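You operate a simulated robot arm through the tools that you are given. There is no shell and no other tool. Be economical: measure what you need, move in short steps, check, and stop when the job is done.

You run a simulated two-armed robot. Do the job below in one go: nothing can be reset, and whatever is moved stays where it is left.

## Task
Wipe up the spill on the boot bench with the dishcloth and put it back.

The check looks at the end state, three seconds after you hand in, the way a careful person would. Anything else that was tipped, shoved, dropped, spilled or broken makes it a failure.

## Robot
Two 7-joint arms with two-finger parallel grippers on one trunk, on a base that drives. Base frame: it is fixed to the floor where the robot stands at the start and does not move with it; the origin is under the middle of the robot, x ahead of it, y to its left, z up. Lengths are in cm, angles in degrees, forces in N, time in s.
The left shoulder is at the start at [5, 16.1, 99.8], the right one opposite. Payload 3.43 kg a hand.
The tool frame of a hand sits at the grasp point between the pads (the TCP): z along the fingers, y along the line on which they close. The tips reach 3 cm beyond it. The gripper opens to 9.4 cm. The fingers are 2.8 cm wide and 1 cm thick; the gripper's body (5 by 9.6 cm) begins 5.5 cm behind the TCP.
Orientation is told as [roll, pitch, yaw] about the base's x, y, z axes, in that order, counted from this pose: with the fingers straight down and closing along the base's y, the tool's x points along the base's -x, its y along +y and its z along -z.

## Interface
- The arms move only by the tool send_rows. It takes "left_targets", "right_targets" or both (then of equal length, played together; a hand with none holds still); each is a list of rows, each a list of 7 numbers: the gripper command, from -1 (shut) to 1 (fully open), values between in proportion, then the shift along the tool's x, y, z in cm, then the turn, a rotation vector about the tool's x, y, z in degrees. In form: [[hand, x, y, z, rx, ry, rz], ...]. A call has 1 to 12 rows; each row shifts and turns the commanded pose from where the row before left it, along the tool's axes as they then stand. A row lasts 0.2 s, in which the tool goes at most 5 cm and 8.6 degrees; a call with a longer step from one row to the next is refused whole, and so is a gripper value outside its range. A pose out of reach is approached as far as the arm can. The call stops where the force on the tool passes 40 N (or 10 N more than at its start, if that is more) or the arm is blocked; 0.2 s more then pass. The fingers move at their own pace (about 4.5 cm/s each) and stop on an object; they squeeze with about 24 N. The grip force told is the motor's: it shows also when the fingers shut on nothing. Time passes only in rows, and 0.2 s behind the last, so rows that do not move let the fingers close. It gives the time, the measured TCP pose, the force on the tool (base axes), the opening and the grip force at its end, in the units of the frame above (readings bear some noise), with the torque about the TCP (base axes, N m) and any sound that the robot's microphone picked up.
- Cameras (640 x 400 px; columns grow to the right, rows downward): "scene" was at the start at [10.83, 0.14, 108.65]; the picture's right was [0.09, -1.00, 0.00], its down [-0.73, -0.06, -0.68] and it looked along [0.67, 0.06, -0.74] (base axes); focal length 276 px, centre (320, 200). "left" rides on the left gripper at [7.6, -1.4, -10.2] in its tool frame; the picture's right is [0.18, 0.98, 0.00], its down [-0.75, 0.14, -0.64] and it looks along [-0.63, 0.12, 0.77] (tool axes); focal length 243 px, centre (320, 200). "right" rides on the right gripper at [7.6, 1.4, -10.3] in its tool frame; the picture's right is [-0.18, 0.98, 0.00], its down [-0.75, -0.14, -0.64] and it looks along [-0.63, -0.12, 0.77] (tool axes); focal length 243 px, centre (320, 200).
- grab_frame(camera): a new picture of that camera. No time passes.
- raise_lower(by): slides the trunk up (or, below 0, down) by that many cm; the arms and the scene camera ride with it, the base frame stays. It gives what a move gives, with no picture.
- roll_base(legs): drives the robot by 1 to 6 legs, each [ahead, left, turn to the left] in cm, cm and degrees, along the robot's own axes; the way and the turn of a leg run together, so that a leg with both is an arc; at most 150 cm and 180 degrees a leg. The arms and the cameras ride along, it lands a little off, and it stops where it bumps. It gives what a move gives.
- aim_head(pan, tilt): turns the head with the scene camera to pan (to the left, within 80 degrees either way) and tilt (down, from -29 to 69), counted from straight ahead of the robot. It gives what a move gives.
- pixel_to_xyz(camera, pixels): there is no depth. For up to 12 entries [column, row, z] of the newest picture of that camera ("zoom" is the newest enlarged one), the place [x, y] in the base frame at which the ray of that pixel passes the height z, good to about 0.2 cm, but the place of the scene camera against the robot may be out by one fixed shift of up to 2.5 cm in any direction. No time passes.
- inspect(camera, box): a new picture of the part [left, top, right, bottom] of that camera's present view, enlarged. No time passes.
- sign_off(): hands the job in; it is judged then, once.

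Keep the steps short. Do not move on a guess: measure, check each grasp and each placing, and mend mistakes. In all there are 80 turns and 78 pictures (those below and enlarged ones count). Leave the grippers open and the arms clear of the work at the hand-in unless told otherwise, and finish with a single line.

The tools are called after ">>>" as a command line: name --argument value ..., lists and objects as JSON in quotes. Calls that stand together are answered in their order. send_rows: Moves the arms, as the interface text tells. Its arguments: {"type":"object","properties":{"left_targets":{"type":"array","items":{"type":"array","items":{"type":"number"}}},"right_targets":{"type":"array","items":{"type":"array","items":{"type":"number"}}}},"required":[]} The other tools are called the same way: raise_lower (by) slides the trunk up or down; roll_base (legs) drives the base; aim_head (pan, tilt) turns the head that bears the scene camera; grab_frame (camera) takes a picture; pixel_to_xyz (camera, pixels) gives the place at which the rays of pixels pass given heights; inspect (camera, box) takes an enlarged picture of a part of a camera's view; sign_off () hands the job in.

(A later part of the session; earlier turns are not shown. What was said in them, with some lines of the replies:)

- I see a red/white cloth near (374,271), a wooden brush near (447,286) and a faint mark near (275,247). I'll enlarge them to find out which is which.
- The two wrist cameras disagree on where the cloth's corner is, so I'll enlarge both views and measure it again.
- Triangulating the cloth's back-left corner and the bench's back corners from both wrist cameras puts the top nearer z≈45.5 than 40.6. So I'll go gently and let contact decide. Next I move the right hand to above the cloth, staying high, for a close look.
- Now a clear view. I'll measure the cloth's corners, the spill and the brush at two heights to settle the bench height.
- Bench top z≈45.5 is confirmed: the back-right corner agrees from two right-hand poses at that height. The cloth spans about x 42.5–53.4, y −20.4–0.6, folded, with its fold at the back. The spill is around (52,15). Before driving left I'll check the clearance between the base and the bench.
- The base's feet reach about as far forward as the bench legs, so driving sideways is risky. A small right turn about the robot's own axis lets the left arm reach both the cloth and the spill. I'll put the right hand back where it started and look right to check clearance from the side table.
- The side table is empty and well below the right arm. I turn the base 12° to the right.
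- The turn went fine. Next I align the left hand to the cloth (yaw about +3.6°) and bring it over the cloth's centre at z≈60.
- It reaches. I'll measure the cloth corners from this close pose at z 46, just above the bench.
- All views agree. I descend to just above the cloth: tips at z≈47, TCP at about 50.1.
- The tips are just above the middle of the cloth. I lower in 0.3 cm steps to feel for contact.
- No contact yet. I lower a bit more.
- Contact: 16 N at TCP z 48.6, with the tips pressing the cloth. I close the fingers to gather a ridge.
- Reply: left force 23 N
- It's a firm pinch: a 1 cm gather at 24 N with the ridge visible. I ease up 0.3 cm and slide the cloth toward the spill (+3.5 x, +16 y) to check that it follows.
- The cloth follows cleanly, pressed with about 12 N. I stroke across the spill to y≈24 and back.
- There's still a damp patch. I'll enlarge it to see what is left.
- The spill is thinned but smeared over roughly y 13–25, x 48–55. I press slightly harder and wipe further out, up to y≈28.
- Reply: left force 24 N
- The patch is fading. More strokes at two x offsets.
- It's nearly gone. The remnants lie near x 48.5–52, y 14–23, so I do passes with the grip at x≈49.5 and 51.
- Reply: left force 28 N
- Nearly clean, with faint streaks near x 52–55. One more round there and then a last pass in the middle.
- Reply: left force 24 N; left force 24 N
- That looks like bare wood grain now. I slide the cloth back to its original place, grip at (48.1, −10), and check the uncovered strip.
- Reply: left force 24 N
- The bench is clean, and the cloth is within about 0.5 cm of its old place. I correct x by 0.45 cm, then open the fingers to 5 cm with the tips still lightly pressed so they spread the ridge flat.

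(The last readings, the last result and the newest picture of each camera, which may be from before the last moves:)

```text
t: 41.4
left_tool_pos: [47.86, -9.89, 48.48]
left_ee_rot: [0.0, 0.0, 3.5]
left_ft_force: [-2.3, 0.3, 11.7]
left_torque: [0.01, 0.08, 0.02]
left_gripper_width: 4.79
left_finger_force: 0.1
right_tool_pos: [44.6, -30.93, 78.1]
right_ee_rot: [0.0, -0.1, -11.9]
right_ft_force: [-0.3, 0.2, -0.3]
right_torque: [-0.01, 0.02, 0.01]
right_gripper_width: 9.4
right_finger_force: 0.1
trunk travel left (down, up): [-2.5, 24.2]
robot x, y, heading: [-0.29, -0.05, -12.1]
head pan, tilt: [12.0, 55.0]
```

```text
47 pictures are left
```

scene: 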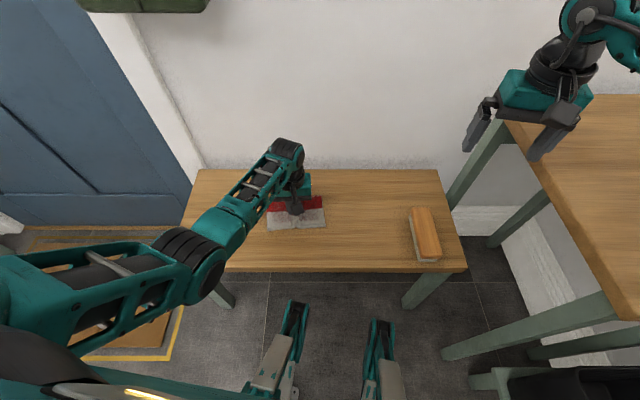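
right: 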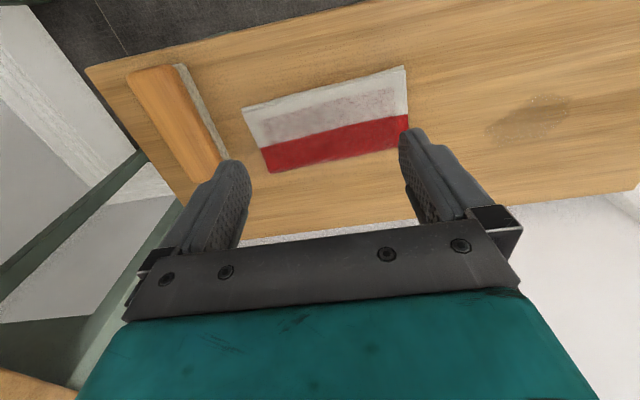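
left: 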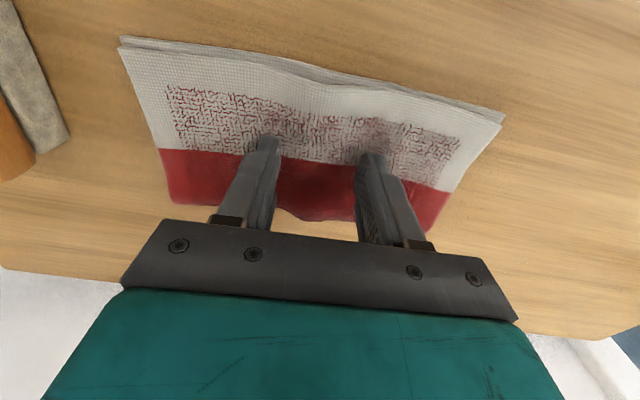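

Almost flat, with only a slight hump left. I spread 0.7 cm more, then lift clear.

>>> send_rows --left_targets '[[0.27, 0, 0, 0, 0, 0, 0], [0.27, 0, 0, 0, 0, 0, 0], [0.27, 0, 0, -0.5, 0, 0, 0], [0.27, 0, 0, -2, 0, 0, 0], [0.27, 0, 0, -4, 0, 0, 0], [0.27, 0, 0, -4, 0, 0, 0], [0.27, 0, 0, 0, 0, 0, 0]]'

>>> grab_frame --camera "left"

>>> inspect --camera "left" --box '[200, 0, 456, 160]'

```text
t: 43.0
left_tool_pos: [47.96, -9.77, 58.76]
left_ee_rot: [-0.1, 0.0, 3.6]
left_ft_force: [-0.4, 0.1, 1.0]
left_torque: [0.04, 0.01, -0.02]
left_gripper_width: 5.96
left_finger_force: 0.1
right_tool_pos: [44.81, -31.08, 78.18]
right_ee_rot: [0.0, 0.0, -11.9]
right_ft_force: [0.4, 0.0, -0.2]
right_torque: [0.0, 0.0, -0.02]
right_gripper_width: 9.4
right_finger_force: 0.0
trunk travel left (down, up): [-2.5, 24.2]
robot x, y, heading: [-0.02, 0.01, -11.6]
head pan, tilt: [12.0, 55.0]
```

```text
46 pictures are left
```

left: 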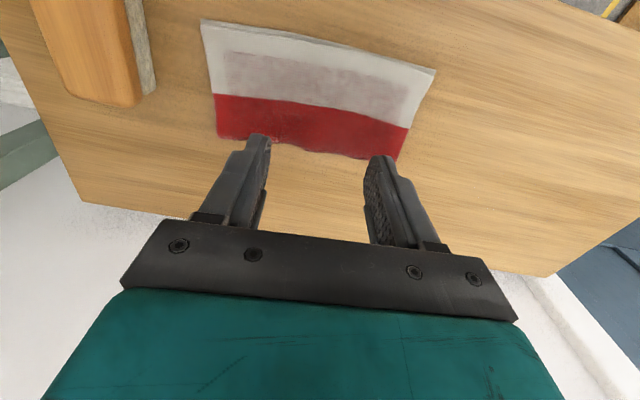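

```text
2.50 times, centred on (328, 80) of left
```

zoom: 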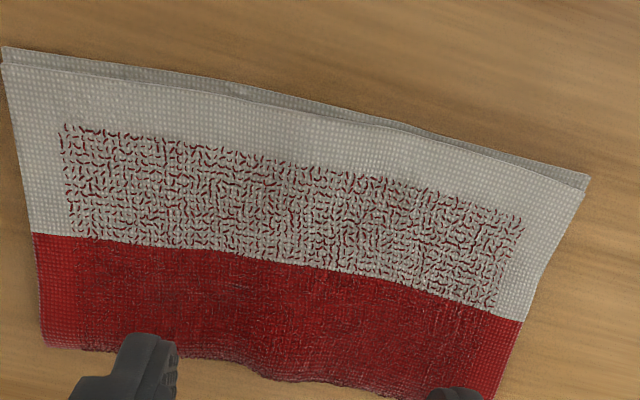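

Flat again and lying straight. I check the corners and look at the bench beside it.

>>> pixel_to_xyz --camera "left" --pixels '[[200, 19, 45.5], [436, 70, 45.5], [398, 160, 45.5], [218, 136, 45.5]]'

>>> inspect --camera "left" --box '[400, 80, 640, 270]'

```text
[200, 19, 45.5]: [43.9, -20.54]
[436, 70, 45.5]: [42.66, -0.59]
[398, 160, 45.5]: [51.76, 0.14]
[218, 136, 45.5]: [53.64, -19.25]
```

```text
2.11 times, centred on (520, 175) of left
```

zoom: 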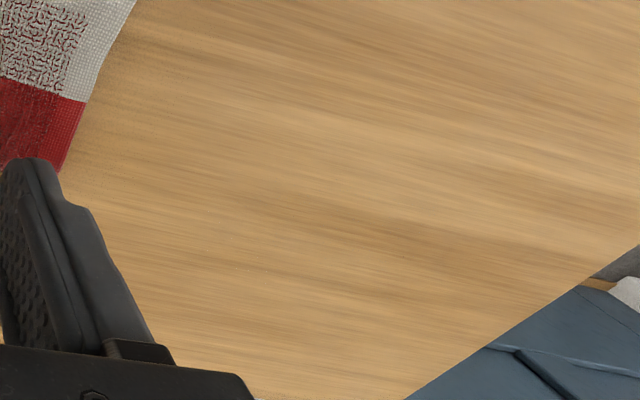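

The corners are within about 0.5 cm of the original. I raise the left hand and bring it back over the left side, fully open, for a last look at the wiped area.

>>> send_rows --left_targets '[[1, 0, 0, -3, 0, 0, 0], [1, 0, 0, -3, 0, 0, 0], [1, 0, 4.2, 0, 0, 0, 0], [1, 0, 4.2, 0, 0, 0, 0], [1, 0, 4.2, 0, 0, 0, 0], [1, 0, 4.2, 0, 0, 0, 0], [1, 0, 4.2, 0, 0, 0, 0], [1, 0, 4.2, 0, 0, 0, 0], [1, 0, 4.2, 0, 0, 0, 0], [1, 0, 0, 0, 0, 0, 0]]'

>>> grab_frame --camera "left"

>>> grab_frame --camera "scene"

>>> inspect --camera "scene" --box '[180, 165, 340, 265]'

```text
t: 45.4
left_tool_pos: [46.79, 22.62, 65.69]
left_ee_rot: [3.3, -1.3, 4.7]
left_ft_force: [-1.1, -0.3, 0.0]
left_torque: [0.03, 0.01, 0.0]
left_gripper_width: 9.4
left_finger_force: 0.1
right_tool_pos: [44.62, -30.99, 78.15]
right_ee_rot: [-0.1, -0.2, -11.9]
right_ft_force: [-0.9, -0.1, 0.2]
right_torque: [0.01, -0.02, 0.0]
right_gripper_width: 9.38
right_finger_force: 0.1
trunk travel left (down, up): [-2.5, 24.2]
robot x, y, heading: [0.14, -0.17, -12.0]
head pan, tilt: [12.0, 55.0]
stopped in row 10 (left hand): the arm was blocked; the commanded pose is now the measured one
```

```text
43 pictures are left
```

left: 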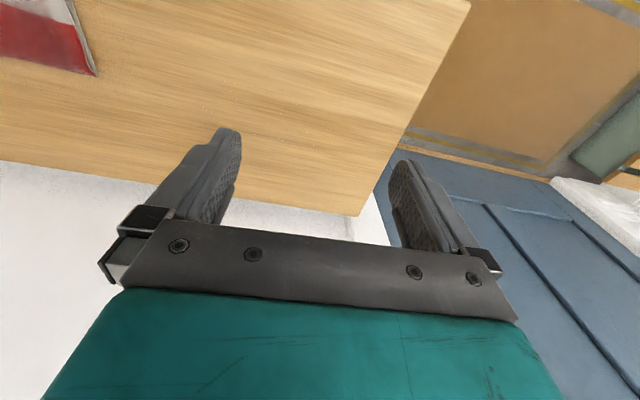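

```text
42 pictures are left
```

scene: 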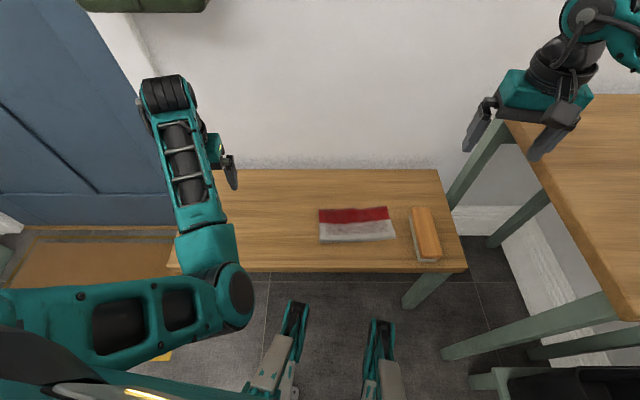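

```text
4.00 times, centred on (260, 215) of scene
```

zoom: 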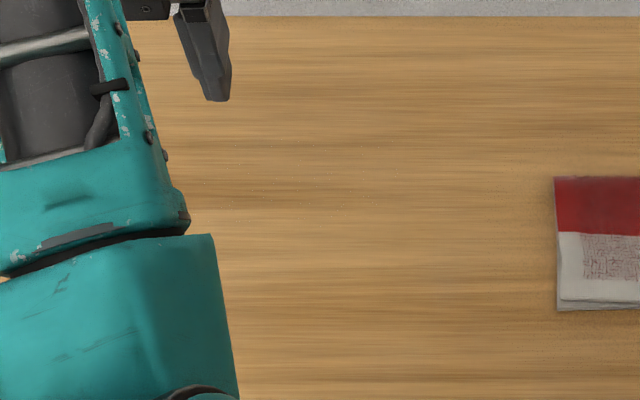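

The clean area shows up well. The arm stopped at a joint limit with no force on the hand. I'll zoom in on the tiny specks near (215,110) in the left picture.

>>> inspect --camera "left" --box '[90, 50, 290, 175]'

>>> inspect --camera "scene" --box '[225, 190, 305, 240]'

```text
3.20 times, centred on (190, 112) of left
```

zoom: 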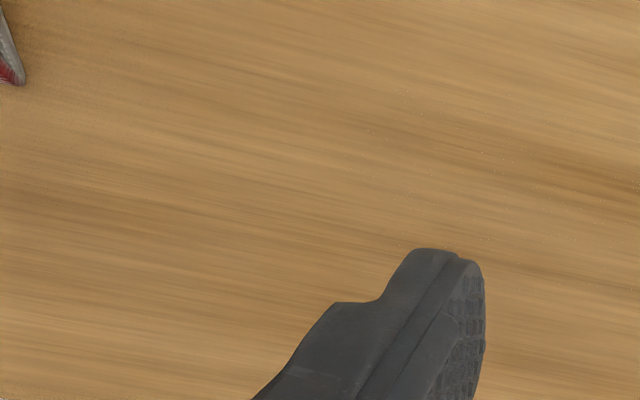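

```text
8.00 times, centred on (265, 215) of scene
```

zoom: 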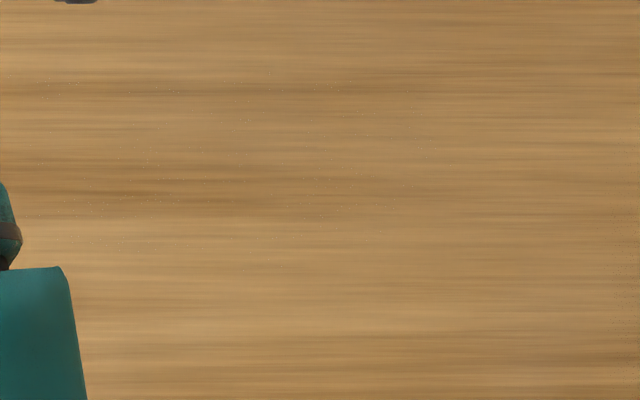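

I can't tell whether the specks are rendering noise or a faint film. I move the left hand up and back, out of the view, and look again.

>>> send_rows --left_targets '[[1, 0, -1, -3, 0, 0, 0], [1, 0, 0, -4, 0, 0, 0], [1, 3, 0, -3, 0, 0, 0], [1, 3, 0, 0, 0, 0, 5], [1, 3, 0, 0, 0, 0, 8], [1, 0, 2, 0, 0, 0, 0], [1, 0, 2, 0, 0, 0, 0], [1, 0, 0, 0, 0, 0, 0]]'

>>> grab_frame --camera "scene"

>>> grab_frame --camera "left"

```text
t: 47.2
left_tool_pos: [43.87, 28.25, 69.04]
left_ee_rot: [3.5, -0.4, -8.2]
left_ft_force: [-0.6, 0.6, 0.0]
left_torque: [-0.02, 0.0, 0.01]
left_gripper_width: 9.4
left_finger_force: 0.1
left hand out of reach, approached as far as the arm can: row 2, 3, 4, 5
right_tool_pos: [44.62, -31.1, 78.21]
right_ee_rot: [-0.1, -0.1, -11.8]
right_ft_force: [0.3, 0.6, 0.0]
right_torque: [-0.05, -0.01, 0.0]
right_gripper_width: 9.4
right_finger_force: 0.0
trunk travel left (down, up): [-2.5, 24.2]
robot x, y, heading: [-0.34, 0.18, -11.9]
head pan, tilt: [12.0, 55.0]
```

```text
38 pictures are left
```

scene: 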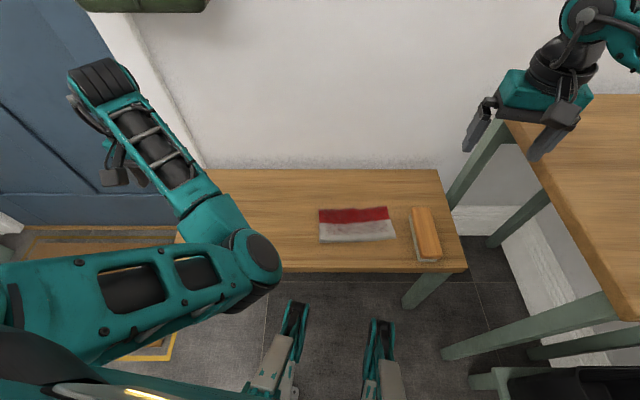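

```text
37 pictures are left
```

left: 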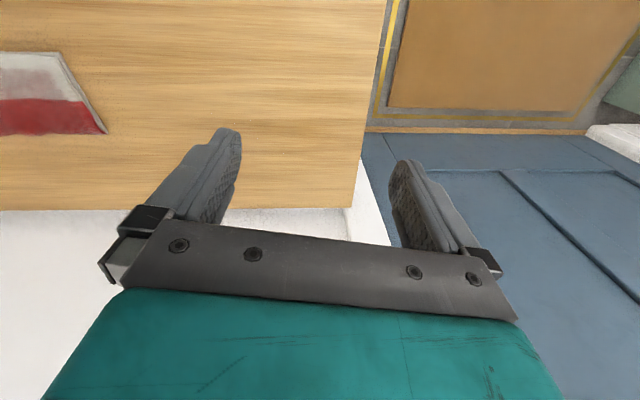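

>>> inspect --camera "left" --box '[110, 20, 366, 180]'

>>> inspect --camera "scene" --box '[220, 165, 460, 275]'

```text
2.50 times, centred on (238, 100) of left
```

zoom: 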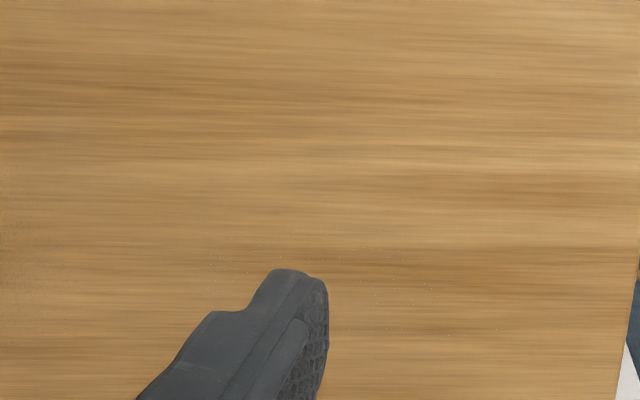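

```text
2.67 times, centred on (340, 220) of scene
```

zoom: 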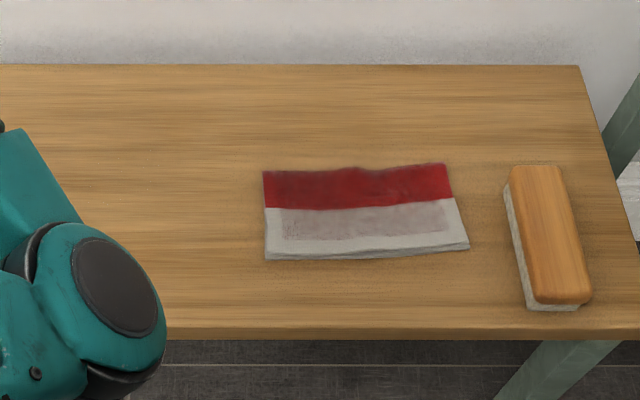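

The specks shift with the hand, so they are rendering noise. The wood is bare, the cloth is back and flat, the brush hasn't moved, and both grippers are open and clear. I hand in now.

>>> sign_off

```text
The job is handed in.
```

The spill is wiped up, and the dishcloth is back in its place on the bench, laid flat within about 0.5 cm of where it was.
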